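You operate a simulated robot arm through the tools that you are given. There is no shell and no other tool. Be economical: measure what you need, move in short steps, check, and stop when the job is done.

You are at the controls of a simulated two-armed robot. One attempt, no reset.

Task
Take the rag from the service bench top and lay it out flat on the build bench top.

Only the result counts: the job must be done as asked and must still hold three seconds after the hand-in. Knocking over, shifting, dropping, spilling or breaking anything else fails it.

Robot
Two 6-joint arms with two-finger grippers on one trunk, on a base that drives. Base frame: it is fixed to the floor where the robot stands at the start and does not move with it; the origin is under the middle of the robot, x ahead of it, y to its left, z up; the surface under the hand at the start is at about z = 800. Readings come in mm, rad, newtons and seconds.
The left shoulder is at the start at [70, 148, 1424], the right one opposite. With the tool pointing down near the work surface each hand reaches from about 340 to 620 mm from the robot's upright axis, wherever it stands, measured 20 degrees to its own side. Places, roughly: build bench top [500, 1900, 800]. Payload 2.45 kg a hand.
The TCP of each hand is the grasp point between the finger pads, 30 mm short of the fingertips. In the tool frame z runs along the fingers and y along their closing line. The gripper opens to 106 mm. The gripper's body begins 79 mm behind the TCP.
Orientation is that of the tool frame in the base frame, as a unit quaternion [x, y, z, w]. With the fingers straight down and closing along the base's y, the tool's x points along the base's -x, its y along +y and its z along -z.

Tools
- The arms move only by the tool send_rows. It takes "left_rows", "right_rows" or both (then of equal length, played together; a hand with none holds still); each is a list of rows, each a list of 7 numbers: the shift along the tool's x, y, z in mm, then the turn, a rotation vector about the tool's x, y, z in degrees, then the opening, from 0 (shut) to 1 (fully open). In form: [[dx, dy, dz, wx, wy, wz, jaw], ...]. A call has 1 to 8 rows; each row shifts and turns the commanded pose from where the row before left it, along the tool's axes as they then stand. Each row takes 0.2 s and may step no farther than 50 mm and 0.15 rad from the row before; otherwise, or with a gripper value out of range, the whole call is refused. Where a pose cannot be reached the arm comes as near as it can. A force on the tool above 40 N (or 10 N above the force at the start of the call, whichever is more), or a blocked arm, ends the call early, and 0.2 s more pass. The fingers move at their own pace (about 72 mm/s each) and stop on an object; they squeeze with about 29 N. The grip force told is the motor's: it shows also when the fingers shut on nothing. Time passes only in rows, and 0.2 s behind the last, so rows that do not move let the fingers close. It gives the time, the measured TCP pose, the force on the tool (base axes), the opening and the grip force at its end, in the units of the frame above (readings bear some noise), with the torque about the TCP (base axes, N m) and any sound that the robot's microphone picked up, and new pictures: "views" is both (left out), scene, wrist or none (wrist: the cameras of the hands that moved).
- Cameras (640 x 400 px; columns grow to the right, rows downward): "scene" is now at [114.5, 7.9, 1617.7]; the picture's right is [0.11, -0.99, 0.00], its down [-0.87, -0.09, -0.48] and it looks along [0.48, 0.05, -0.87] (base axes); focal length 263 px, centre (320, 200). "left" rides on the left gripper at [76, 2, -106] in its tool frame; the picture's right is [-0.02, 1.00, 0.00], its down [-0.78, -0.02, -0.62] and it looks along [-0.62, -0.01, 0.78] (tool axes); focal length 247 px, centre (320, 200). "right" rides on the right gripper at [76, -2, -106] in its tool frame; the picture's right is [0.02, 1.00, 0.00], its down [-0.78, 0.02, -0.62] and it looks along [-0.62, 0.01, 0.78] (tool axes); focal length 247 px, centre (320, 200). There is no depth. A picture from a camera that has moved, and an enlarged one, comes with that camera's place and axes in the base frame and with its lens.
- move_column(by): slides the trunk up (or, below 0, down) by that many mm; the arms and the scene camera ride with it, the base frame stays. It gives what a move gives, with no picture.
- steer(legs): drives the robot by 1 to 6 legs, each [ahead, left, turn to the left] in mm, mm and rad, along the robot's own axes; the way and the turn of a leg run together, so that a leg with both is an arc; at most 1500 mm and 3.142 rad a leg. The arms and the cameras ride along, it lands a little off, and it stops where it bumps. It gives what a move gives, and a new picture of the scene camera.
- head_to(pan, tilt): turns the head with the scene camera to pan (to the left, within 1.501 rad either way) and tilt (down, from -0.506 to 1.204), counted from straight ahead of the robot. It gives what a move gives, and a new picture of the scene camera.
- enlarge(camera, box): a new picture of the part [left, top, right, bottom] of that camera's present view, enlarged. The clock stands still meanwhile.
- close_job(): hands the job in; it is judged then, once.

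Go step by step. Nothing tells you exact positions but the pictures and the camera data: compare them with the known pose of the tool, close in by small moves and look again before you grip or let go. The budget is 120 turns and 260 pictures, counting those below and the enlarged ones. Unless the task says otherwise, let go and move clear before handing in.

The tools are called after "Call:" by a JSON object that holds its "name" and its "arguments". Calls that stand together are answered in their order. send_rows: Moves the arms, as the interface text tells. Its arguments: {"type":"object","properties":{"left_rows":{"type":"array"},"right_rows":{"type":"array"},"views":{"type":"string","enum":["both","scene","wrist","none"]}},"required":[]} The other tools are called the same way: move_column (by) slides the trunk up or down; steer (legs) drives the base; head_to (pan, tilt) turns the head that bears the scene camera; enlarge (camera, box) takes an enlarged picture of a part of a camera's view; close_job () hands the job in.

At the start:

```text
time_s: 0.0
left_eef_pos: [578.3, 171.5, 1021.9]
left_tcp_rot: [0.001, 1.0, 0.0, 0.0]
left_wrist_force: [-0.3, 0.1, 0.0]
left_torque: [-0.02, -0.01, -0.01]
left_finger_gap: 106.1
left_grasp_force: 0.1
right_eef_pos: [383.2, -207.5, 1010.1]
right_tcp_rot: [0.0, 1.0, 0.0, 0.0]
right_wrist_force: [0.4, 0.2, -0.3]
right_torque: [0.01, 0.0, 0.0]
right_finger_gap: 106.1
right_grasp_force: 0.1
trunk travel left (down, up): [-897.0, 43.0]
robot x, y, heading: [0.7, -5.4, 0.001]
head pan, tilt: [0.108, 1.065]
```

scene: 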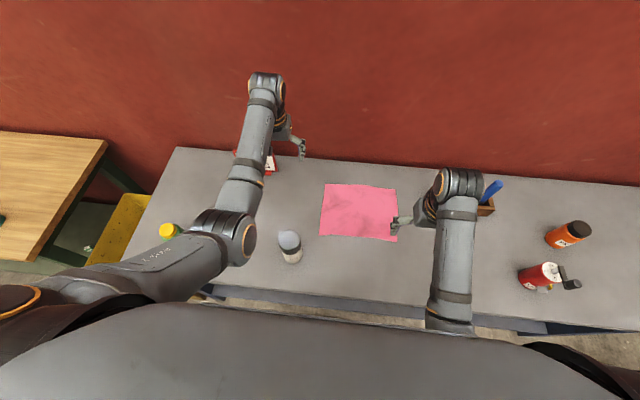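
right: 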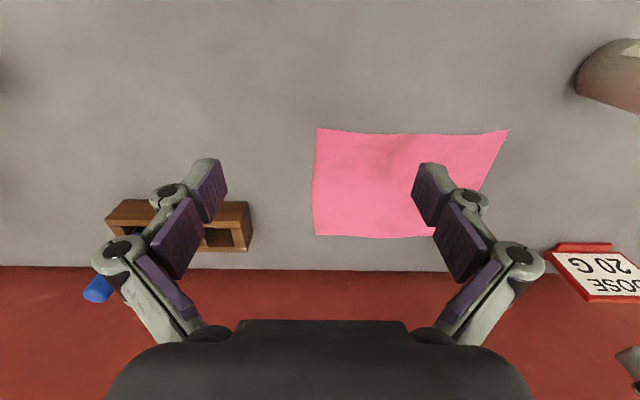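
left: 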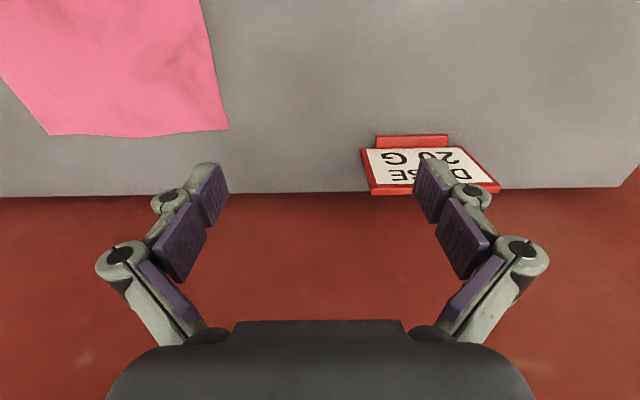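

I see the pink rag flat on the grey bench, roughly x 433–640, y −215–43. Next I look at the build bench to the left, before moving anything.

Call:
{"name": "head_to", "arguments": {"pan": 1.2, "tilt": 0.6}}

Call:
{"name": "enlarge", "arguments": {"camera": "right", "box": [280, 100, 540, 260]}}

```text
time_s: 1.3
left_eef_pos: [578.5, 171.6, 1024.5]
left_tcp_rot: [0.0, 1.0, 0.0, 0.0]
left_wrist_force: [-0.1, -0.9, -0.2]
left_torque: [0.0, -0.01, 0.05]
left_finger_gap: 106.2
left_grasp_force: 0.0
right_eef_pos: [383.5, -206.6, 1010.6]
right_tcp_rot: [0.0, 1.0, -0.001, 0.0]
right_wrist_force: [0.1, -0.4, -0.6]
right_torque: [-0.02, 0.0, 0.0]
right_finger_gap: 106.0
right_grasp_force: 0.0
trunk travel left (down, up): [-897.0, 43.0]
robot x, y, heading: [-0.5, -2.6, 0.003]
head pan, tilt: [1.201, 0.6]
camera scene: at [81.5, 83.1, 1654.1], right [0.93, -0.36, 0.0], down [-0.2, -0.53, -0.82], along [0.3, 0.77, -0.57], focal length 263 px, centre (320, 200)
```

scene: 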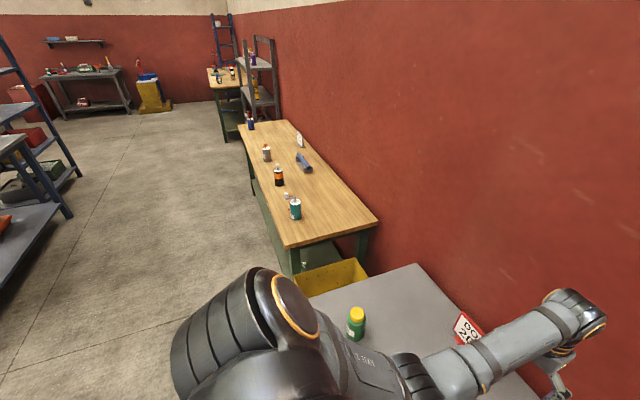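

```text
2.46 times, centred on (410, 180) of right
camera zoom: at [307.6, -208.1, 1115.2], right [-0.02, 1.0, 0.0], down [0.78, 0.02, 0.62], along [0.62, 0.01, -0.78], focal length 608 px, centre (98, 249)
```

zoom: 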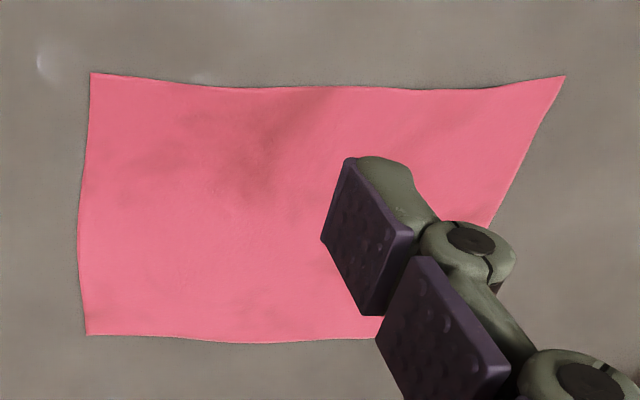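

The build bench's near half (x 400–740, y 1150–1450) looks clear except for bottles along its front edge at x≈355. I centre the robot on the rag first, then look at it closely.

Call:
{"name": "steer", "arguments": {"legs": [[0, -82, 0]]}}

Call:
{"name": "head_to", "arguments": {"pan": 0.0, "tilt": 1.0}}

```text
time_s: 2.4
left_eef_pos: [578.9, 92.2, 1022.6]
left_tcp_rot: [0.0, 1.0, -0.001, 0.0]
left_wrist_force: [-0.3, -0.9, -0.4]
left_torque: [-0.07, 0.04, 0.03]
left_finger_gap: 105.9
left_grasp_force: 0.1
right_eef_pos: [383.9, -285.2, 1011.5]
right_tcp_rot: [0.001, 1.0, -0.002, -0.001]
right_wrist_force: [-0.1, 1.6, 0.2]
right_torque: [0.0, -0.01, 0.04]
right_finger_gap: 106.1
right_grasp_force: 0.0
trunk travel left (down, up): [-897.0, 43.0]
robot x, y, heading: [-3.0, -80.2, -0.001]
head pan, tilt: [1.201, 0.6]
camera scene: at [81.4, 7.0, 1653.8], right [0.93, -0.36, 0.0], down [-0.2, -0.53, -0.82], along [0.3, 0.77, -0.57], focal length 263 px, centre (320, 200)
```

scene: 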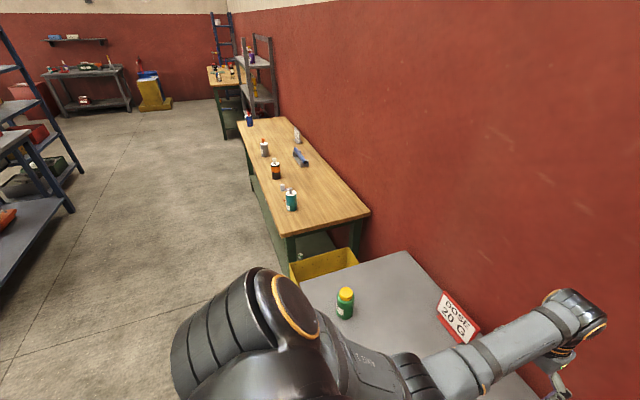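

```text
time_s: 3.8
left_eef_pos: [578.5, 89.0, 1022.9]
left_tcp_rot: [0.0, 1.0, 0.001, 0.0]
left_wrist_force: [-0.2, -0.3, -0.2]
left_torque: [0.01, -0.03, -0.01]
left_finger_gap: 106.1
left_grasp_force: 0.0
right_eef_pos: [383.6, -288.2, 1010.0]
right_tcp_rot: [0.0, 1.0, 0.001, 0.0]
right_wrist_force: [0.2, 0.2, -0.5]
right_torque: [0.03, 0.0, 0.02]
right_finger_gap: 105.8
right_grasp_force: 0.0
trunk travel left (down, up): [-897.0, 43.0]
robot x, y, heading: [0.5, -82.6, -0.002]
head pan, tilt: [0.0, 1.0]
camera scene: at [119.0, -81.9, 1622.1], right [0.0, -1.0, 0.0], down [-0.84, 0.0, -0.54], along [0.54, 0.0, -0.84], focal length 263 px, centre (320, 200)
```

scene: 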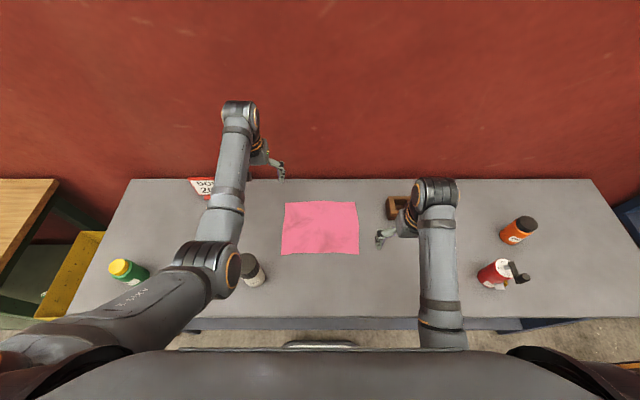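

The rag spans about x 437–636, y −211–45. I'll turn both wrists 90° (cameras outward) so the fingers close along x, across the near edge.

Call:
{"name": "send_rows", "arguments": {"left_rows": [[0, 0, 0, 0, 0, 8.5, 1], [0, 0, 0, 0, 0, 8.5, 1], [0, 0, 0, 0, 0, 8.5, 1], [0, 0, 0, 0, 0, 8.5, 1], [0, 0, 0, 0, 0, 8.5, 1], [0, 0, 0, 0, 0, 8.5, 1], [0, 0, 0, 0, 0, 8.5, 1], [0, 0, 0, 0, 0, 8.5, 1]], "right_rows": [[0, 0, 0, 0, 0, -8.5, 1], [0, 0, 0, 0, 0, -8.5, 1], [0, 0, 0, 0, 0, -8.5, 1], [0, 0, 0, 0, 0, -8.5, 1], [0, 0, 0, 0, 0, -8.5, 1], [0, 0, 0, 0, 0, -8.5, 1], [0, 0, 0, 0, 0, -8.5, 1], [0, 0, 0, 0, 0, -8.5, 1]], "views": "none"}}

Call:
{"name": "send_rows", "arguments": {"left_rows": [[0, 0, 0, 0, 0, 8, 1], [0, 0, 0, 0, 0, 8, 1], [0, 0, 0, 0, 0, 6, 1], [-30, -40, 0, 0, 0, 0, 1], [-30, -40, 0, 0, 0, 0, 1], [0, -40, 0, 0, 0, 0, 1], [0, -22, 0, 0, 0, 0, 1]], "right_rows": [[0, 0, 0, 0, 0, -8, 1], [0, 0, 0, 0, 0, -8, 1], [0, 0, 0, 0, 0, -6, 1], [-40, -20, 0, 0, 0, 0, 1], [-40, -33, 0, 0, 0, 0, 1], [-20, 0, 0, 0, 0, 0, 1], [0, 0, 0, 0, 0, 0, 1]]}}

```text
time_s: 5.6
left_eef_pos: [578.6, 89.1, 1023.0]
left_tcp_rot: [0.56, 0.829, 0.001, 0.001]
left_wrist_force: [-0.6, 0.0, -0.7]
left_torque: [0.02, 0.01, 0.0]
left_finger_gap: 106.2
left_grasp_force: 0.0
right_eef_pos: [383.9, -288.8, 1009.7]
right_tcp_rot: [-0.56, 0.829, 0.0, 0.0]
right_wrist_force: [0.7, 0.5, 0.0]
right_torque: [-0.01, -0.02, -0.03]
right_finger_gap: 106.1
right_grasp_force: 0.0
trunk travel left (down, up): [-897.0, 43.0]
robot x, y, heading: [2.1, -83.5, -0.002]
head pan, tilt: [0.0, 1.0]
```

```text
refused: row 5 steps farther than a row can; nothing moved
```

The turn went well; one step was too long, so I resend it split smaller.

Call:
{"name": "send_rows", "arguments": {"left_rows": [[0, 0, 0, 0, 0, 8, 1], [0, 0, 0, 0, 0, 8, 1], [0, 0, 0, 0, 0, 6, 1], [-30, -38, 0, 0, 0, 0, 1], [-30, -38, 0, 0, 0, 0, 1], [0, -40, 0, 0, 0, 0, 1], [0, -26, 0, 0, 0, 0, 1]], "right_rows": [[0, 0, 0, 0, 0, -8, 1], [0, 0, 0, 0, 0, -8, 1], [0, 0, 0, 0, 0, -6, 1], [-30, -20, 0, 0, 0, 0, 1], [-30, -20, 0, 0, 0, 0, 1], [-30, -13, 0, 0, 0, 0, 1], [-10, 0, 0, 0, 0, 0, 1]]}}

```text
time_s: 7.0
left_eef_pos: [548.4, 103.7, 1107.1]
left_tcp_rot: [0.684, 0.718, 0.127, 0.024]
left_wrist_force: [0.0, 0.0, 0.4]
left_torque: [0.0, 0.01, 0.03]
left_finger_gap: 105.7
left_grasp_force: 0.1
left hand out of reach, approached as far as the arm can: row 7
right_eef_pos: [428.3, -292.0, 995.3]
right_tcp_rot: [-0.7, 0.708, -0.063, -0.075]
right_wrist_force: [0.4, 0.3, -0.2]
right_torque: [-0.01, 0.05, 0.01]
right_finger_gap: 106.0
right_grasp_force: 0.1
right hand out of reach, approached as far as the arm can: row 7
trunk travel left (down, up): [-897.0, 43.0]
robot x, y, heading: [0.4, -79.9, -0.003]
head pan, tilt: [0.0, 1.0]
stopped in row 7 (right hand): the arm was blocked; the commanded pose is now the measured one
camera scene: at [119.9, -79.9, 1622.0], right [0.0, -1.0, 0.0], down [-0.84, 0.0, -0.54], along [0.54, 0.0, -0.84], focal length 263 px, centre (320, 200)
camera right: at [431.1, -345.8, 1113.5], right [-1.0, -0.01, 0.02], down [0.0, 0.89, 0.46], along [-0.02, 0.46, -0.89], focal length 247 px, centre (320, 200)
camera left: at [523.2, 163.0, 1221.0], right [0.98, 0.01, 0.21], down [-0.1, -0.87, 0.49], along [0.19, -0.5, -0.85], focal length 247 px, centre (320, 200)
```

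scene: 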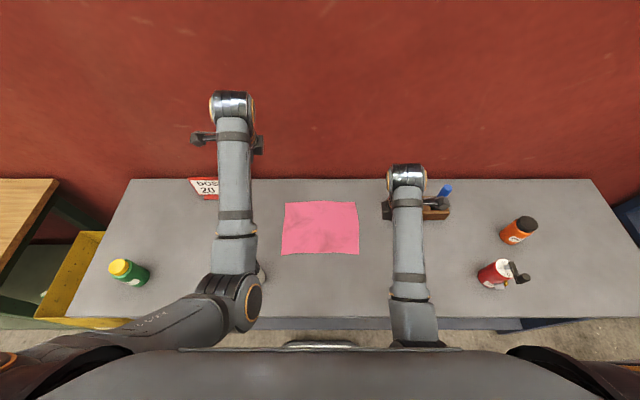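
right: 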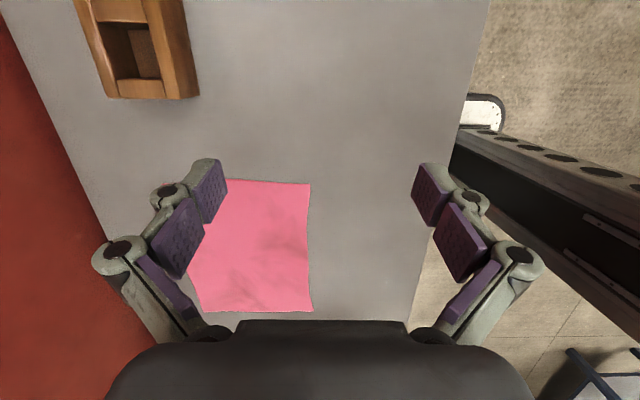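
left: 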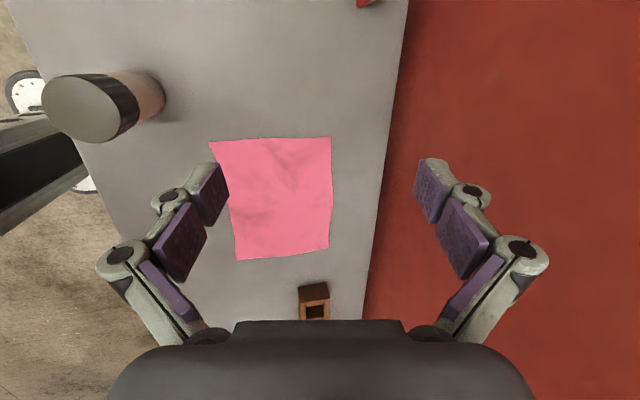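

Full 90° with the fingers inward is beyond the arms' wrist range. I turn both back to 45°, and will then try the opposite direction, which suits a diagonal pinch at the near corners.

Call:
{"name": "send_rows", "arguments": {"left_rows": [[0, 0, 0, 2.47, -0.53, -6.98, 1], [0, 0, 0, 2.47, -0.53, -6.98, 1], [0, 0, 0, 2.47, -0.53, -6.98, 1], [0, 0, 0, 2.47, -0.53, -6.98, 1], [0, 0, 0, 2.47, -0.53, -6.98, 1], [0, 0, 0, 2.47, -0.53, -6.98, 1]], "right_rows": [[0, 0, 0, -0.57, -1.83, 7.38, 1], [0, 0, 0, -0.57, -1.83, 7.38, 1], [0, 0, 0, -0.57, -1.83, 7.38, 1], [0, 0, 0, -0.57, -1.83, 7.38, 1], [0, 0, 0, -0.57, -1.83, 7.38, 1], [0, 0, 0, -0.57, -1.83, 7.38, 1]], "views": "none"}}

Call:
{"name": "send_rows", "arguments": {"left_rows": [[0, 0, 0, 0, 0, -7.5, 1], [0, 0, 0, 0, 0, -7.5, 1], [0, 0, 0, 0, 0, -7.5, 1], [0, 0, 0, 0, 0, -7.5, 1], [0, 0, 0, 0, 0, -7.5, 1], [0, 0, 0, 0, 0, -7.5, 1]], "right_rows": [[0, 0, 0, 0, 0, 7.5, 1], [0, 0, 0, 0, 0, 7.5, 1], [0, 0, 0, 0, 0, 7.5, 1], [0, 0, 0, 0, 0, 7.5, 1], [0, 0, 0, 0, 0, 7.5, 1], [0, 0, 0, 0, 0, 7.5, 1]], "views": "none"}}

```text
time_s: 8.4
left_eef_pos: [561.7, 99.1, 1086.9]
left_tcp_rot: [0.384, 0.923, -0.002, 0.0]
left_wrist_force: [-0.1, 0.9, 0.7]
left_torque: [0.01, -0.01, 0.0]
left_finger_gap: 106.2
left_grasp_force: 0.2
left hand out of reach, approached as far as the arm can: row 4, 5, 6
right_eef_pos: [425.0, -291.3, 994.9]
right_tcp_rot: [-0.38, 0.925, 0.001, 0.0]
right_wrist_force: [-0.2, -0.3, 0.4]
right_torque: [0.05, 0.01, 0.02]
right_finger_gap: 106.0
right_grasp_force: 0.1
trunk travel left (down, up): [-897.0, 43.0]
robot x, y, heading: [-2.5, -81.7, -0.001]
head pan, tilt: [0.0, 1.0]
```

```text
time_s: 9.8
left_eef_pos: [561.0, 97.8, 1085.1]
left_tcp_rot: [0.001, 1.0, -0.002, 0.0]
left_wrist_force: [-0.2, 0.2, 0.7]
left_torque: [-0.03, 0.02, 0.01]
left_finger_gap: 106.1
left_grasp_force: 0.1
right_eef_pos: [425.9, -290.7, 994.3]
right_tcp_rot: [0.002, 1.0, 0.0, -0.001]
right_wrist_force: [0.6, 0.0, 0.3]
right_torque: [-0.02, 0.02, -0.02]
right_finger_gap: 106.1
right_grasp_force: 0.1
trunk travel left (down, up): [-897.0, 43.0]
robot x, y, heading: [0.2, -77.1, 0.002]
head pan, tilt: [0.0, 1.0]
```

Both hands are back to the straight pose. Now I bring them over the near corners at moderate height.

Call:
{"name": "send_rows", "arguments": {"left_rows": [[30, -17, 31, 0, 0, 0, 1], [30, -17, 31, 0, 0, 0, 1], [30, -17, 31, 0, 0, 0, 1], [31, -17, 31, 0, 0, 0, 1]], "right_rows": [[-3.5, 24, 9, 0, 0, 0, 1], [-3.5, 24, 9, 0, 0, 0, 1], [-3.5, 24, 9, 0, 0, 0, 1], [-3.5, 24, 7, 0, 0, 0, 1]]}}

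```text
time_s: 10.9
left_eef_pos: [444.5, 114.3, 959.1]
left_tcp_rot: [-0.004, 0.997, 0.081, 0.004]
left_wrist_force: [0.4, 0.7, -1.2]
left_torque: [0.0, -0.01, 0.01]
left_finger_gap: 106.0
left_grasp_force: 0.1
right_eef_pos: [437.2, -275.3, 950.1]
right_tcp_rot: [0.005, 0.997, -0.077, -0.004]
right_wrist_force: [-0.9, 0.7, -0.4]
right_torque: [-0.02, -0.01, -0.02]
right_finger_gap: 106.0
right_grasp_force: 0.0
trunk travel left (down, up): [-897.0, 43.0]
robot x, y, heading: [-0.1, -80.5, -0.003]
head pan, tilt: [0.0, 1.0]
stopped in row 4 (left hand): the arm was blocked; the commanded pose is now the measured one
camera scene: at [117.5, -81.1, 1622.3], right [0.0, -1.0, 0.0], down [-0.84, 0.0, -0.54], along [0.54, 0.0, -0.84], focal length 263 px, centre (320, 200)
camera right: at [361.5, -258.5, 1054.3], right [-0.01, 0.99, -0.15], down [0.79, 0.1, 0.61], along [0.62, -0.12, -0.78], focal length 247 px, centre (320, 200)
camera left: at [367.0, 96.3, 1063.4], right [0.01, 0.99, 0.16], down [0.78, -0.11, 0.62], along [0.63, 0.12, -0.77], focal length 247 px, centre (320, 200)
```

scene: 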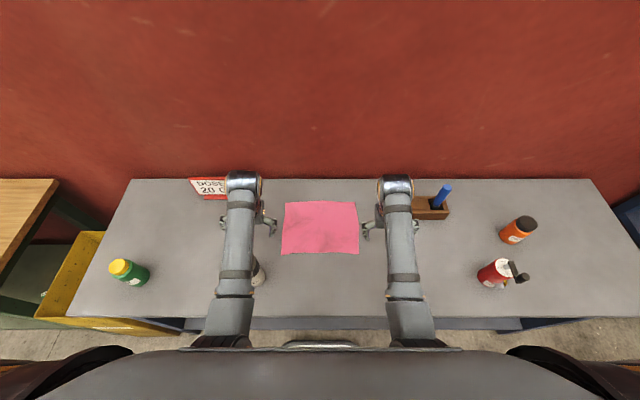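
right: 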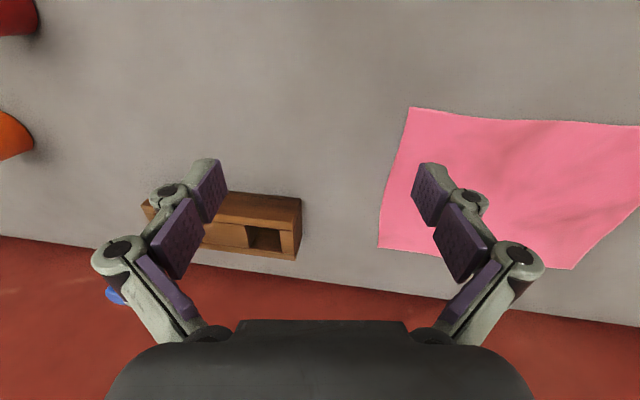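
left: 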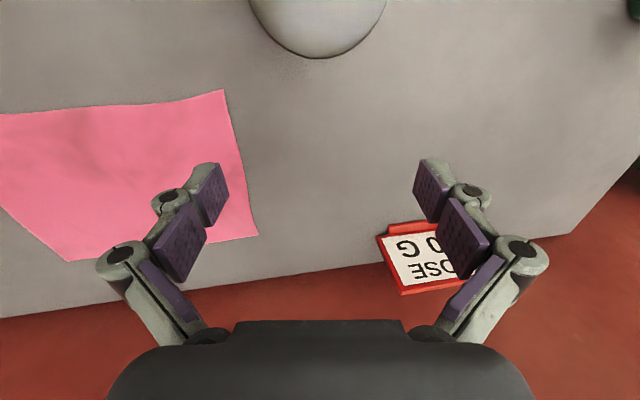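

Both hands stall about 195 mm to the side of the robot's axis: with the hands this close in, the elbows probably press on the chest. I test whether reaching farther out, with the fingers tilted inward, lets them come closer together.

Call:
{"name": "send_rows", "arguments": {"left_rows": [[-40, 0, 0, 4.6, 0, 0, 1], [-40, 0, 0, 4.6, 0, 0, 1], [-40, 0, 0, 0, 0, 0, 1], [0, 0, 0, 8, 0, 0, 1], [0, 0, 0, 8, 0, 0, 1], [0, 0, 0, 8, 0, 0, 1]], "right_rows": [[-40, 0, 0, -4.5, 0, 0, 1], [-40, 0, 0, -4.5, 0, 0, 1], [-40, 0, 0, 0, 0, 0, 1], [0, 0, 0, -8, 0, 0, 1], [0, 0, 0, -8, 0, 0, 1], [0, 0, 0, -8, 0, 0, 1]], "views": "scene"}}

```text
time_s: 12.3
left_eef_pos: [567.0, 113.4, 960.0]
left_tcp_rot: [-0.003, 0.978, -0.209, 0.005]
left_wrist_force: [0.0, -0.4, 0.2]
left_torque: [0.01, 0.03, -0.02]
left_finger_gap: 106.1
left_grasp_force: 0.1
right_eef_pos: [559.7, -273.3, 948.2]
right_tcp_rot: [0.007, 0.977, 0.211, -0.002]
right_wrist_force: [-0.2, -0.2, 0.0]
right_torque: [0.02, 0.03, -0.01]
right_finger_gap: 106.1
right_grasp_force: 0.1
trunk travel left (down, up): [-897.0, 43.0]
robot x, y, heading: [-2.1, -83.2, 0.006]
head pan, tilt: [0.0, 1.0]
camera scene: at [120.8, -81.0, 1622.0], right [0.0, -1.0, 0.0], down [-0.84, 0.0, -0.54], along [0.54, 0.0, -0.84], focal length 263 px, centre (320, 200)
```

scene: 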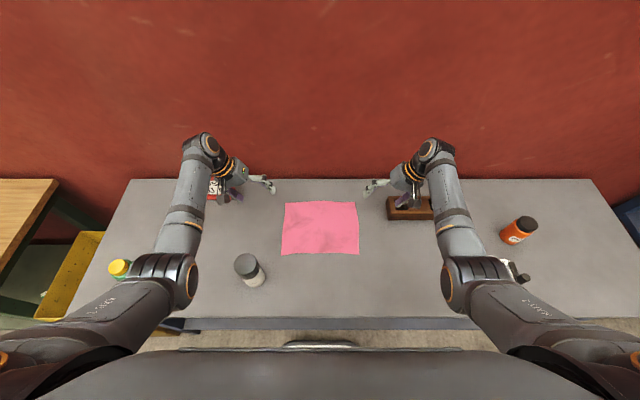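

Tilting the fingers inward swings the elbows out and frees them. Now I move inward with that tilt.

Call:
{"name": "send_rows", "arguments": {"left_rows": [[0, -36, 16, 0, 0, 0, 1], [0, -36, 16, 0, 0, 0, 1], [40, 0, 0, 0, 0, 0, 1], [40, 0, 0, 0, 0, 0, 1], [40, 0, 0, 0, 0, 0, 1]], "right_rows": [[0, 36, 16, 0, 0, 0, 1], [0, 36, 16, 0, 0, 0, 1], [40, 0, 0, 0, 0, 0, 1], [40, 0, 0, 0, 0, 0, 1], [40, 0, 0, 0, 0, 0, 1]]}}

```text
time_s: 13.5
left_eef_pos: [444.8, 30.5, 959.4]
left_tcp_rot: [-0.003, 0.978, -0.207, 0.008]
left_wrist_force: [-1.0, -0.1, -0.3]
left_torque: [-0.03, 0.02, 0.01]
left_finger_gap: 105.8
left_grasp_force: 0.0
right_eef_pos: [435.9, -195.5, 951.3]
right_tcp_rot: [0.007, 0.977, 0.211, -0.002]
right_wrist_force: [-0.2, -1.2, -0.2]
right_torque: [-0.02, 0.01, -0.01]
right_finger_gap: 105.8
right_grasp_force: 0.1
trunk travel left (down, up): [-897.0, 43.0]
robot x, y, heading: [-0.4, -83.6, -0.003]
head pan, tilt: [0.0, 1.0]
camera scene: at [116.2, -80.9, 1622.4], right [0.0, -1.0, 0.0], down [-0.84, 0.0, -0.54], along [0.54, 0.0, -0.84], focal length 263 px, centre (320, 200)
camera right: at [359.7, -237.9, 1047.0], right [-0.01, 0.91, 0.41], down [0.78, -0.25, 0.57], along [0.62, 0.33, -0.71], focal length 247 px, centre (320, 200)
camera left: at [366.4, 74.9, 1055.0], right [0.02, 0.91, -0.4], down [0.77, 0.24, 0.59], along [0.63, -0.33, -0.7], focal length 247 px, centre (320, 200)
```

scene: 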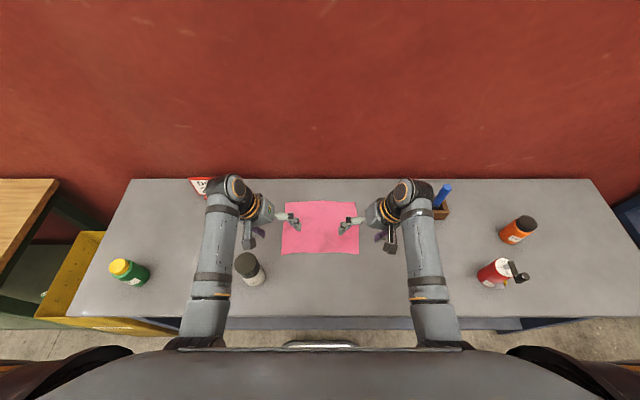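
right: 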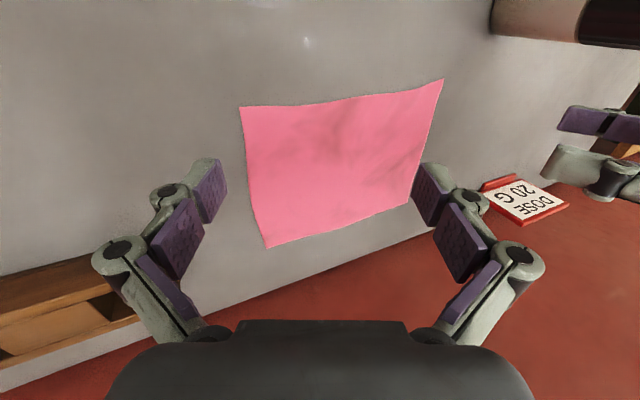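
left: 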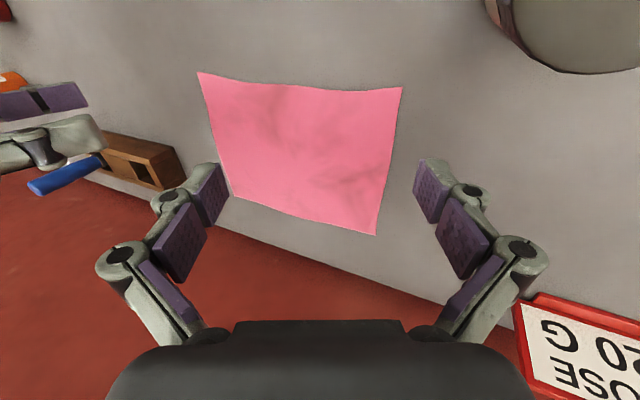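

With the tilt, both hands reach over the near corners: corners at about (434, 43) and (437, −208). I reduce the tilt to about 14°, narrow the jaws, shift slightly and descend partway.

Call:
{"name": "send_rows", "arguments": {"left_rows": [[-4, 0, 0, -5, 0, 0, 0.36], [-3, 0, 0, -5, 0, 0, 0.36], [0, -5, 20, 0, 0, 0, 0.36], [0, -5, 20, 0, 0, 0, 0.36]], "right_rows": [[-8, 0, 0, 5, 0, 0, 0.36], [-8, 0, 0, 5, 0, 0, 0.36], [0, 4, 16, 0, 0, 0, 0.36], [0, 4, 16, 0, 0, 0, 0.36]]}}

```text
time_s: 14.5
left_eef_pos: [453.6, 18.6, 919.7]
left_tcp_rot: [-0.003, 0.993, -0.118, 0.006]
left_wrist_force: [-0.3, 0.1, 0.0]
left_torque: [0.0, 0.02, 0.03]
left_finger_gap: 38.1
left_grasp_force: 0.1
right_eef_pos: [453.6, -179.3, 921.6]
right_tcp_rot: [0.007, 0.992, 0.125, -0.004]
right_wrist_force: [-0.8, 1.0, 0.2]
right_torque: [0.0, 0.0, 0.0]
right_finger_gap: 38.1
right_grasp_force: 0.0
trunk travel left (down, up): [-897.0, 43.0]
robot x, y, heading: [-0.1, -84.6, -0.003]
head pan, tilt: [0.0, 1.0]
camera scene: at [119.6, -81.1, 1622.1], right [0.0, -1.0, 0.0], down [-0.84, 0.0, -0.54], along [0.54, 0.0, -0.84], focal length 263 px, centre (320, 200)
camera right: at [378.4, -205.6, 1022.8], right [-0.01, 0.97, 0.25], down [0.79, -0.15, 0.6], along [0.62, 0.2, -0.76], focal length 247 px, centre (320, 200)
camera left: at [375.8, 42.5, 1022.9], right [0.02, 0.97, -0.23], down [0.78, 0.13, 0.62], along [0.63, -0.19, -0.75], focal length 247 px, centre (320, 200)
```

scene: 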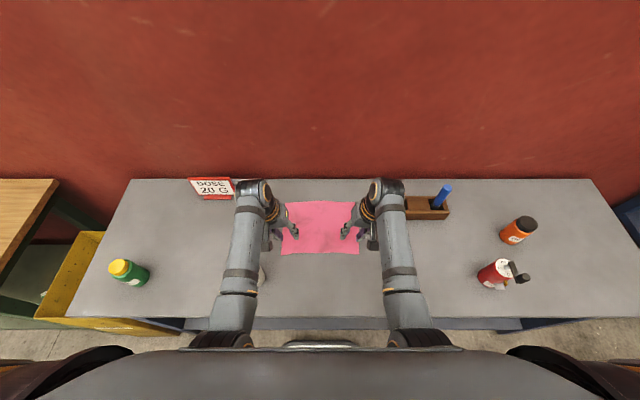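
right: 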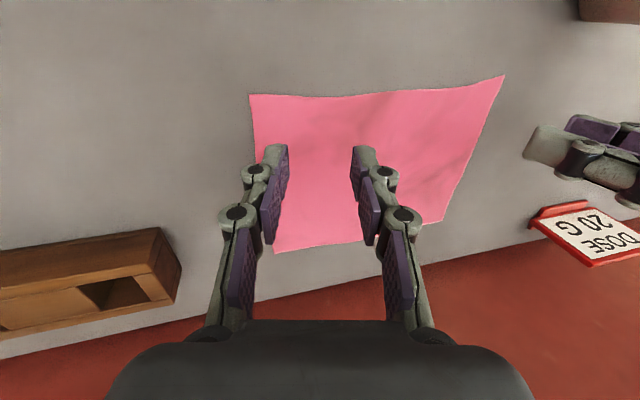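
left: 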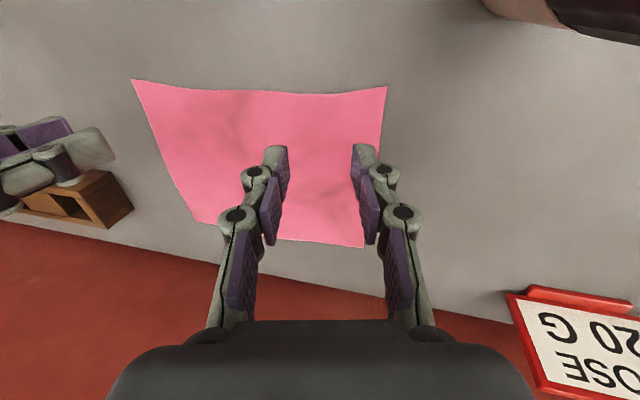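

Pads straddle the corner zones. I descend to just above the cloth.

Call:
{"name": "send_rows", "arguments": {"left_rows": [[0, 15.6, 35, 0, 0, 0, 0.36], [0, 15.6, 34.6, 0, 0, 0, 0.36], [0, 0, 0, 0, 0, 0, 0.36]], "right_rows": [[0, -16.7, 35.5, 0, 0, 0, 0.36], [0, -16.7, 35.5, 0, 0, 0, 0.36], [0, 0, 0, 0, 0, 0, 0.36]], "views": "wrist"}}

```text
time_s: 15.3
left_eef_pos: [454.4, 25.4, 847.5]
left_tcp_rot: [-0.003, 0.993, -0.121, 0.006]
left_wrist_force: [-0.1, -0.4, 0.3]
left_torque: [-0.02, -0.02, 0.04]
left_finger_gap: 38.0
left_grasp_force: 0.1
right_eef_pos: [452.8, -194.5, 843.6]
right_tcp_rot: [0.006, 0.992, 0.124, -0.003]
right_wrist_force: [0.0, -0.2, 0.6]
right_torque: [0.01, -0.01, 0.02]
right_finger_gap: 38.1
right_grasp_force: 0.0
trunk travel left (down, up): [-897.0, 43.0]
robot x, y, heading: [0.5, -82.1, 0.002]
head pan, tilt: [0.0, 1.0]
camera right: at [377.2, -220.8, 946.0], right [-0.01, 0.97, 0.25], down [0.79, -0.15, 0.6], along [0.62, 0.2, -0.76], focal length 247 px, centre (320, 200)
camera left: at [375.8, 52.1, 948.8], right [0.02, 0.97, -0.24], down [0.77, 0.14, 0.62], along [0.63, -0.2, -0.75], focal length 247 px, centre (320, 200)
```

right: 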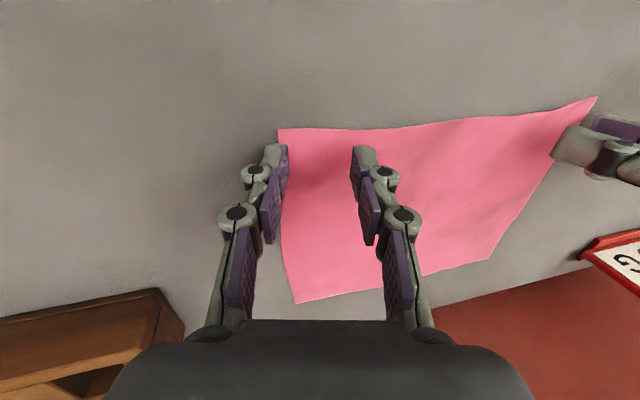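
left: 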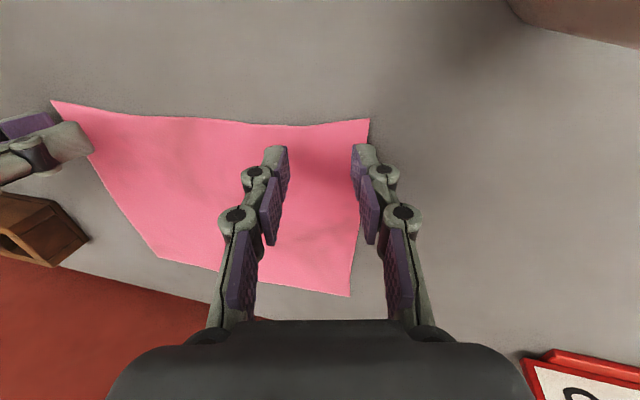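

The outer pads sit right at the side edges. I lower to touch and read the force.

Call:
{"name": "send_rows", "arguments": {"left_rows": [[0, 0, 7, 0, 0, 0, 0.36], [0, 0, 6, 0, 0, 0, 0.36], [0, 0, 0, 0, 0, 0, 0.36]], "right_rows": [[0, 1, 6, 0, 0, 0, 0.36], [0, 1, 4, 0, 0, 0, 0.36], [0, 0, 0, 0, 0, 0, 0.36]], "views": "none"}}

```text
time_s: 16.1
left_eef_pos: [454.9, 24.4, 834.4]
left_tcp_rot: [-0.003, 0.993, -0.121, 0.006]
left_wrist_force: [0.3, 1.7, 3.5]
left_torque: [0.08, 0.06, 0.02]
left_finger_gap: 39.8
left_grasp_force: 0.3
right_eef_pos: [453.2, -188.7, 835.2]
right_tcp_rot: [0.006, 0.992, 0.125, -0.003]
right_wrist_force: [-0.2, -0.1, 3.7]
right_torque: [-0.06, -0.01, 0.0]
right_finger_gap: 39.7
right_grasp_force: 0.1
trunk travel left (down, up): [-897.0, 43.0]
robot x, y, heading: [-3.8, -83.9, 0.001]
head pan, tilt: [0.0, 1.0]
```

Both hands touch with about 3.5 N. I close the jaws while pressing down a little.

Call:
{"name": "send_rows", "arguments": {"left_rows": [[0, 0, 2, 0, 0, 0, 0.25], [0, 0, 2, 0, 0, 0, 0.15], [0, 0, 1.5, 0, 0, 0, 0.05], [0, 0, 0, 0, 0, 0, 0], [0, 0, 0, 0, 0, 0, 0]], "right_rows": [[0, 0, 2, 0, 0, 0, 0.25], [0, 0, 2, 0, 0, 0, 0.15], [0, 0, 1.5, 0, 0, 0, 0.05], [0, 0, 0, 0, 0, 0, 0], [0, 0, 0, 0, 0, 0, 0]], "views": "both"}}

```text
time_s: 17.3
left_eef_pos: [455.3, 23.8, 830.7]
left_tcp_rot: [-0.003, 0.993, -0.122, 0.007]
left_wrist_force: [0.9, -1.1, 8.4]
left_torque: [-0.03, 0.02, 0.01]
left_finger_gap: 0.0
left_grasp_force: 28.2
right_eef_pos: [452.4, -187.2, 829.4]
right_tcp_rot: [0.006, 0.992, 0.124, -0.001]
right_wrist_force: [1.4, 1.6, 11.6]
right_torque: [0.05, -0.07, 0.01]
right_finger_gap: 0.0
right_grasp_force: 28.5
trunk travel left (down, up): [-897.0, 43.0]
robot x, y, heading: [-4.2, -80.5, -0.004]
head pan, tilt: [0.0, 1.0]
camera scene: at [116.6, -80.8, 1622.5], right [0.0, -1.0, 0.0], down [-0.84, 0.0, -0.54], along [0.54, 0.0, -0.84], focal length 263 px, centre (320, 200)
camera right: at [377.4, -214.1, 931.9], right [-0.01, 0.97, 0.25], down [0.78, -0.15, 0.6], along [0.62, 0.2, -0.76], focal length 247 px, centre (320, 200)
camera left: at [376.4, 49.0, 932.2], right [0.02, 0.97, -0.24], down [0.77, 0.14, 0.62], along [0.63, -0.2, -0.75], focal length 247 px, centre (320, 200)
```

scene: 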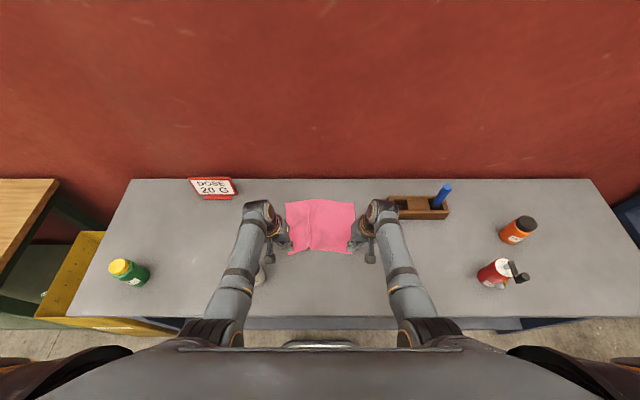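
right: 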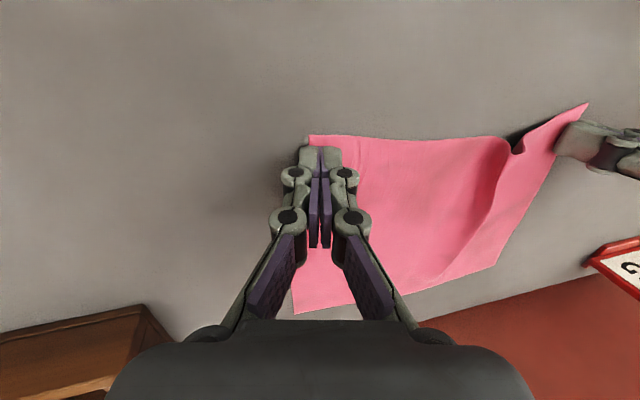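
left: 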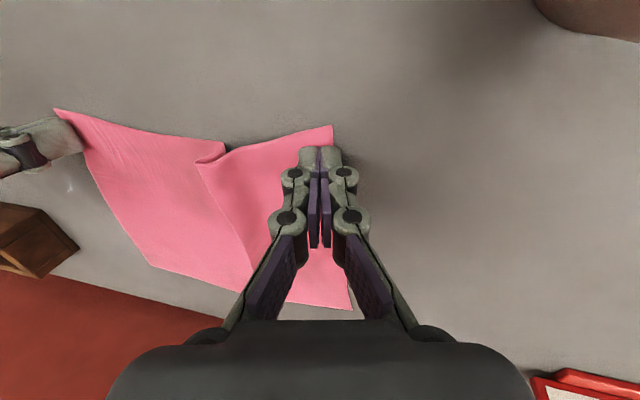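

The jaws are shut, and the left side has buckled the cloth a bit. I check closely whether cloth is between the pads.

Call:
{"name": "enlarge", "arguments": {"camera": "left", "box": [240, 100, 400, 200]}}

Call:
{"name": "enlarge", "arguments": {"camera": "right", "box": [240, 100, 400, 200]}}

Call:
{"name": "send_rows", "arguments": {"left_rows": [[0, 0, -15, 0, 0, 0, 0], [0, 0, -15, 0, 0, 0, 0]], "right_rows": [[0, 0, -15, 0, 0, 0, 0], [0, 0, -15, 0, 0, 0, 0]], "views": "wrist"}}

```text
4.00 times, centred on (320, 150) of left
camera zoom: at [376.4, 49.0, 932.2], right [0.02, 0.97, -0.24], down [0.77, 0.14, 0.62], along [0.63, -0.2, -0.75], focal length 988 px, centre (320, 400)
```

zoom: 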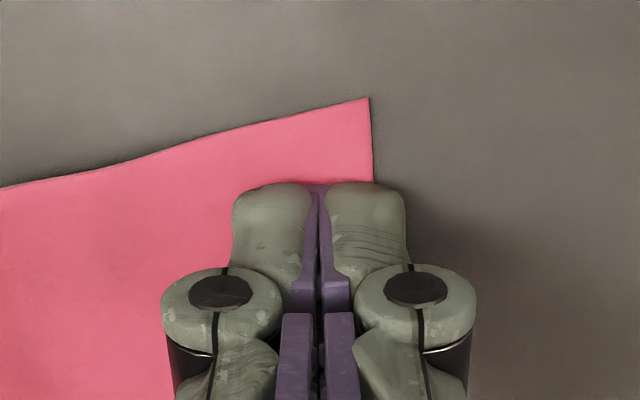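

```text
4.00 times, centred on (320, 150) of right
camera zoom: at [377.4, -214.1, 931.9], right [-0.01, 0.97, 0.25], down [0.78, -0.15, 0.6], along [0.62, 0.2, -0.76], focal length 988 px, centre (320, 400)
```

zoom: 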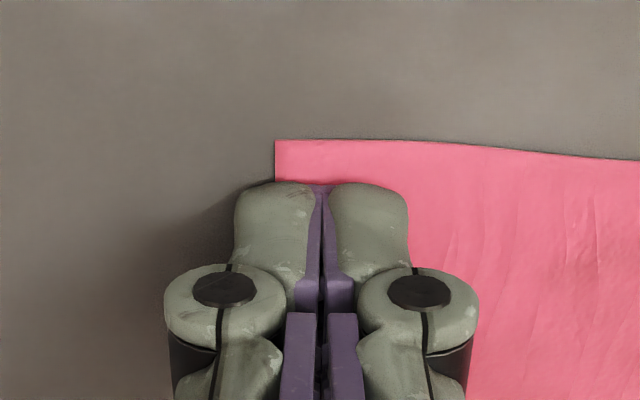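

```text
time_s: 17.9
left_eef_pos: [454.3, 31.7, 856.9]
left_tcp_rot: [-0.003, 0.993, -0.121, 0.006]
left_wrist_force: [0.0, 0.6, -0.2]
left_torque: [-0.02, -0.01, -0.02]
left_finger_gap: 0.0
left_grasp_force: 28.7
right_eef_pos: [451.6, -195.9, 859.0]
right_tcp_rot: [0.006, 0.992, 0.124, -0.003]
right_wrist_force: [0.4, 0.5, 0.3]
right_torque: [-0.01, -0.03, 0.03]
right_finger_gap: 0.3
right_grasp_force: 28.5
trunk travel left (down, up): [-897.0, 43.0]
robot x, y, heading: [5.1, -84.8, 0.002]
head pan, tilt: [0.0, 1.0]
camera right: at [376.4, -222.2, 960.9], right [-0.01, 0.97, 0.25], down [0.79, -0.15, 0.6], along [0.62, 0.2, -0.76], focal length 247 px, centre (320, 200)
camera left: at [375.9, 57.5, 960.9], right [0.02, 0.97, -0.24], down [0.78, 0.14, 0.62], along [0.63, -0.2, -0.75], focal length 247 px, centre (320, 200)
```

right: 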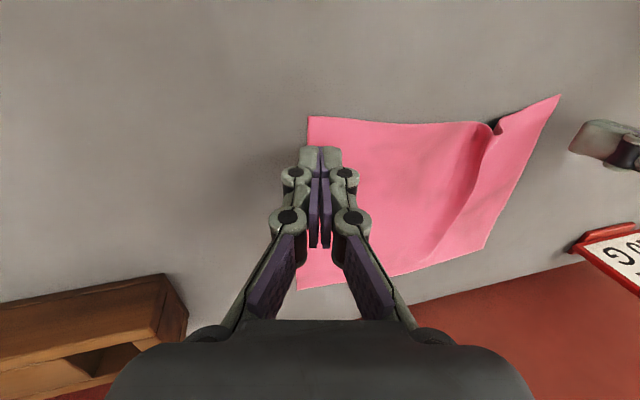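
left: 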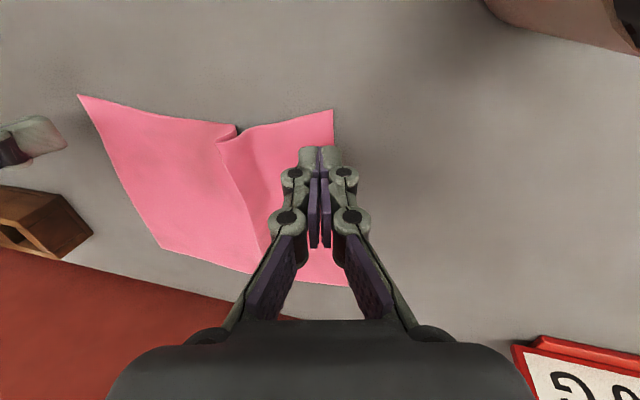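

The pinch missed: because of the tilt only the outer fingertip pressed, and it just pushed the cloth. I turn the wrists about the finger axis so both tips sit level and close along x.

Call:
{"name": "send_rows", "arguments": {"left_rows": [[0, 0, -20, 0, 0, 0, 0], [0, 0, 0, 0, 0, 8.5, 0], [0, 0, 0, 0, 0, 8.5, 0], [0, 0, 0, 0, 0, 8.5, 0], [0, 0, 0, 0, 0, 8.5, 0], [0, 0, 0, 0, 0, 8.5, 0], [0, 0, 0, 0, 0, 8.5, 0]], "right_rows": [[0, 0, -20, 0, 0, 0, 0], [0, 0, 0, 0, 0, -8.5, 0], [0, 0, 0, 0, 0, -8.5, 0], [0, 0, 0, 0, 0, -8.5, 0], [0, 0, 0, 0, 0, -8.5, 0], [0, 0, 0, 0, 0, -8.5, 0], [0, 0, 0, 0, 0, -8.5, 0]], "views": "none"}}

Call:
{"name": "send_rows", "arguments": {"left_rows": [[0, 0, 0, 0, 0, 8.5, 0.4], [0, 0, 0, 0, 0, 8.5, 0.4], [0, 0, 0, 0, 0, 8.5, 0.4], [0, 0, 0, 0, 0, 8.5, 0.4]], "right_rows": [[0, 0, 0, 0, 0, -8.5, 0.4], [0, 0, 0, 0, 0, -8.5, 0.4], [0, 0, 0, 0, 0, -8.5, 0.4], [0, 0, 0, 0, 0, -8.5, 0.4]], "views": "both"}}

```text
time_s: 19.5
left_eef_pos: [454.6, 34.6, 877.7]
left_tcp_rot: [0.427, 0.896, -0.107, 0.057]
left_wrist_force: [-0.2, 0.0, -0.9]
left_torque: [-0.01, 0.04, 0.01]
left_finger_gap: 0.0
left_grasp_force: 28.5
right_eef_pos: [454.4, -199.3, 876.2]
right_tcp_rot: [-0.422, 0.898, 0.113, 0.051]
right_wrist_force: [-0.3, -0.6, -0.3]
right_torque: [0.0, 0.01, -0.02]
right_finger_gap: 0.0
right_grasp_force: 28.9
trunk travel left (down, up): [-897.0, 43.0]
robot x, y, heading: [-0.9, -83.3, 0.001]
head pan, tilt: [0.0, 1.0]
```

```text
time_s: 20.5
left_eef_pos: [455.1, 35.5, 877.4]
left_tcp_rot: [0.67, 0.733, -0.085, 0.086]
left_wrist_force: [0.2, -0.2, -0.3]
left_torque: [0.04, -0.01, 0.01]
left_finger_gap: 42.6
left_grasp_force: 0.2
right_eef_pos: [452.7, -199.2, 877.5]
right_tcp_rot: [-0.667, 0.735, 0.094, 0.082]
right_wrist_force: [1.0, 0.0, -0.4]
right_torque: [-0.01, 0.0, -0.02]
right_finger_gap: 42.5
right_grasp_force: 0.0
trunk travel left (down, up): [-897.0, 43.0]
robot x, y, heading: [-2.2, -80.1, 0.002]
head pan, tilt: [0.0, 1.0]
camera scene: at [119.0, -81.0, 1622.1], right [0.0, -1.0, 0.0], down [-0.84, 0.0, -0.54], along [0.54, 0.0, -0.84], focal length 263 px, centre (320, 200)
camera right: at [448.1, -299.4, 960.4], right [-1.0, 0.07, 0.02], down [0.06, 0.6, 0.79], along [0.04, 0.79, -0.61], focal length 247 px, centre (320, 200)
camera left: at [448.3, 134.0, 962.8], right [1.0, 0.07, 0.0], down [0.04, -0.61, 0.79], along [0.05, -0.79, -0.61], focal length 247 px, centre (320, 200)
```

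scene: 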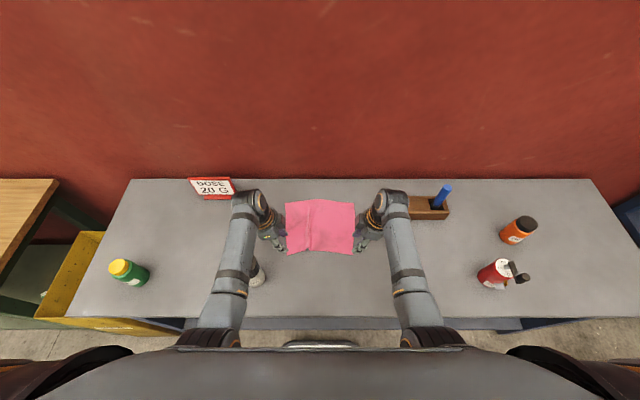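
right: 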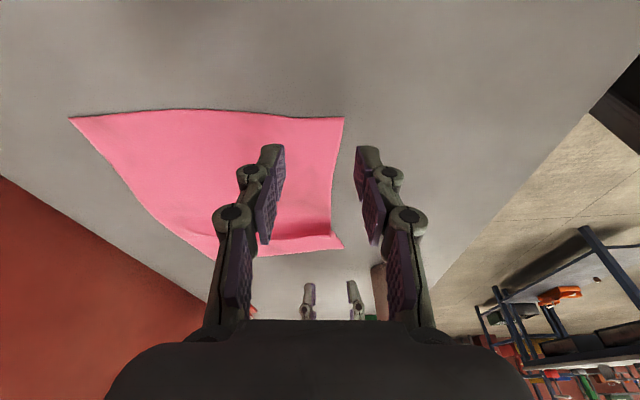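
left: 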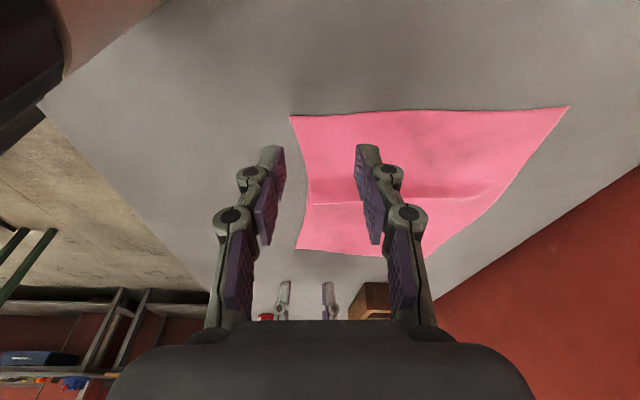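

Turning with the tilt works: the tips are now level across the near edge, with corners near (433, 25) and (434, −190). I lower onto the edge zone with a ~36 mm opening.

Call:
{"name": "send_rows", "arguments": {"left_rows": [[-3.2, 2, 21.4, 0, 0, 0, 0.36], [-3.1, 2, 21.4, 0, 0, 0, 0.36], [0, 0, 0, 0, 0, 0, 0.36]], "right_rows": [[-2.1, -3.4, 21.2, 0, 0, 0, 0.36], [-2.1, -3.4, 21.2, 0, 0, 0, 0.36], [0, 0, 0, 0, 0, 0, 0.36]], "views": "wrist"}}

```text
time_s: 21.3
left_eef_pos: [459.9, 20.0, 837.8]
left_tcp_rot: [0.669, 0.733, -0.084, 0.086]
left_wrist_force: [-0.1, -0.4, 0.5]
left_torque: [0.02, -0.02, 0.01]
left_finger_gap: 38.4
left_grasp_force: 0.0
right_eef_pos: [460.6, -186.6, 838.3]
right_tcp_rot: [-0.666, 0.735, 0.093, 0.082]
right_wrist_force: [0.2, 0.3, -0.3]
right_torque: [0.0, -0.03, 0.01]
right_finger_gap: 38.2
right_grasp_force: 0.2
trunk travel left (down, up): [-897.0, 43.0]
robot x, y, heading: [-1.5, -83.2, 0.002]
head pan, tilt: [0.0, 1.0]
camera right: at [455.4, -285.4, 921.0], right [-1.0, 0.08, 0.02], down [0.06, 0.6, 0.79], along [0.05, 0.79, -0.61], focal length 247 px, centre (320, 200)
camera left: at [451.9, 118.7, 922.4], right [1.0, 0.07, 0.0], down [0.04, -0.61, 0.79], along [0.05, -0.79, -0.61], focal length 247 px, centre (320, 200)
```

right: 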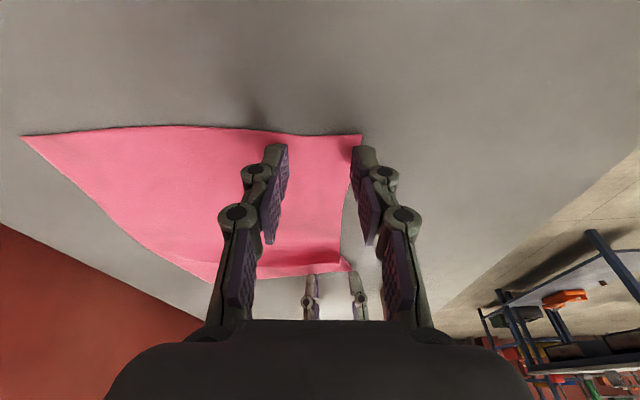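
left: 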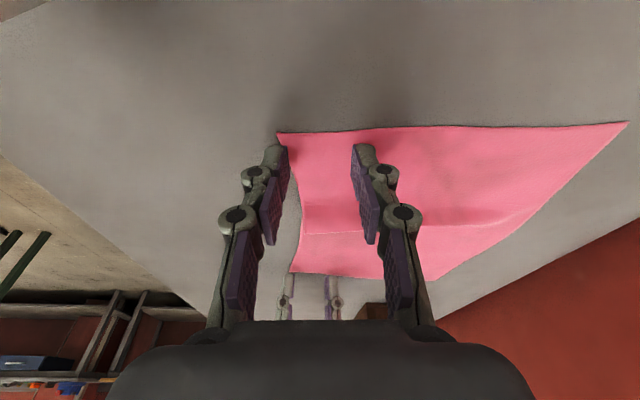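

The fingers straddle the near edge on both sides. I shift 6 mm deeper onto the cloth, press gently, and close.

Call:
{"name": "send_rows", "arguments": {"left_rows": [[0, 6, 3, 0, 0, 0, 0.36], [0, 0, 5, 0, 0, 0, 0.36], [0, 0, 1.5, 0, 0, 0, 0.36], [0, 0, 0, 0, 0, 0, 0.25], [0, 0, 0, 0, 0, 0, 0.13], [0, 0, 0, 0, 0, 0, 0.0], [0, 0, 0, 0, 0, 0, 0.0]], "right_rows": [[0, -6, 3, 0, 0, 0, 0.36], [0, 0, 5, 0, 0, 0, 0.36], [0, 0, 2, 0, 0, 0, 0.36], [0, 0, 0, 0, 0, 0, 0.25], [0, 0, 0, 0, 0, 0, 0.13], [0, 0, 0, 0, 0, 0, 0.0], [0, 0, 0, 0, 0, 0, 0.0]], "views": "wrist"}}

```text
time_s: 22.9
left_eef_pos: [461.6, 18.4, 831.5]
left_tcp_rot: [0.668, 0.734, -0.083, 0.089]
left_wrist_force: [0.7, 0.1, 32.8]
left_torque: [0.23, -0.55, 0.08]
left_finger_gap: 0.4
left_grasp_force: 24.2
right_eef_pos: [464.6, -184.6, 830.7]
right_tcp_rot: [-0.666, 0.736, 0.091, 0.084]
right_wrist_force: [3.2, 1.1, 18.5]
right_torque: [0.02, -0.2, 0.02]
right_finger_gap: 2.3
right_grasp_force: 25.8
trunk travel left (down, up): [-897.0, 43.0]
robot x, y, heading: [-0.4, -78.8, -0.0]
head pan, tilt: [0.0, 1.0]
camera right: at [458.2, -283.6, 914.4], right [-1.0, 0.08, 0.02], down [0.06, 0.6, 0.79], along [0.05, 0.79, -0.61], focal length 247 px, centre (320, 200)
camera left: at [455.0, 117.2, 916.1], right [1.0, 0.07, 0.0], down [0.04, -0.61, 0.79], along [0.06, -0.79, -0.61], focal length 247 px, centre (320, 200)
```

right: 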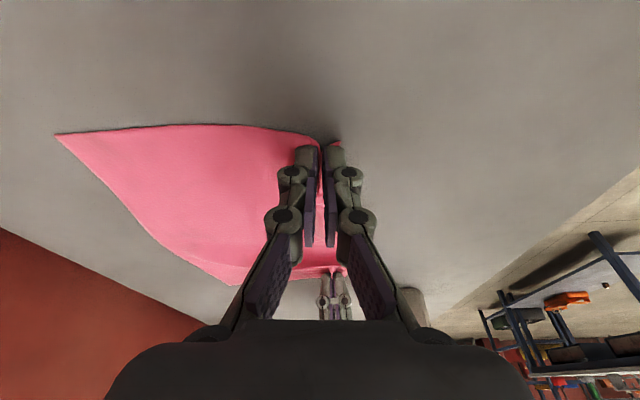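
left: 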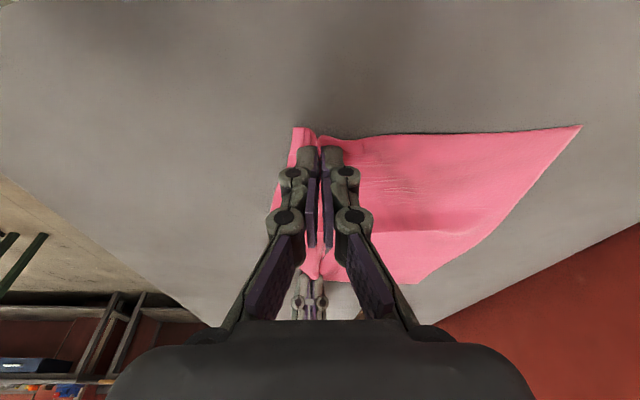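

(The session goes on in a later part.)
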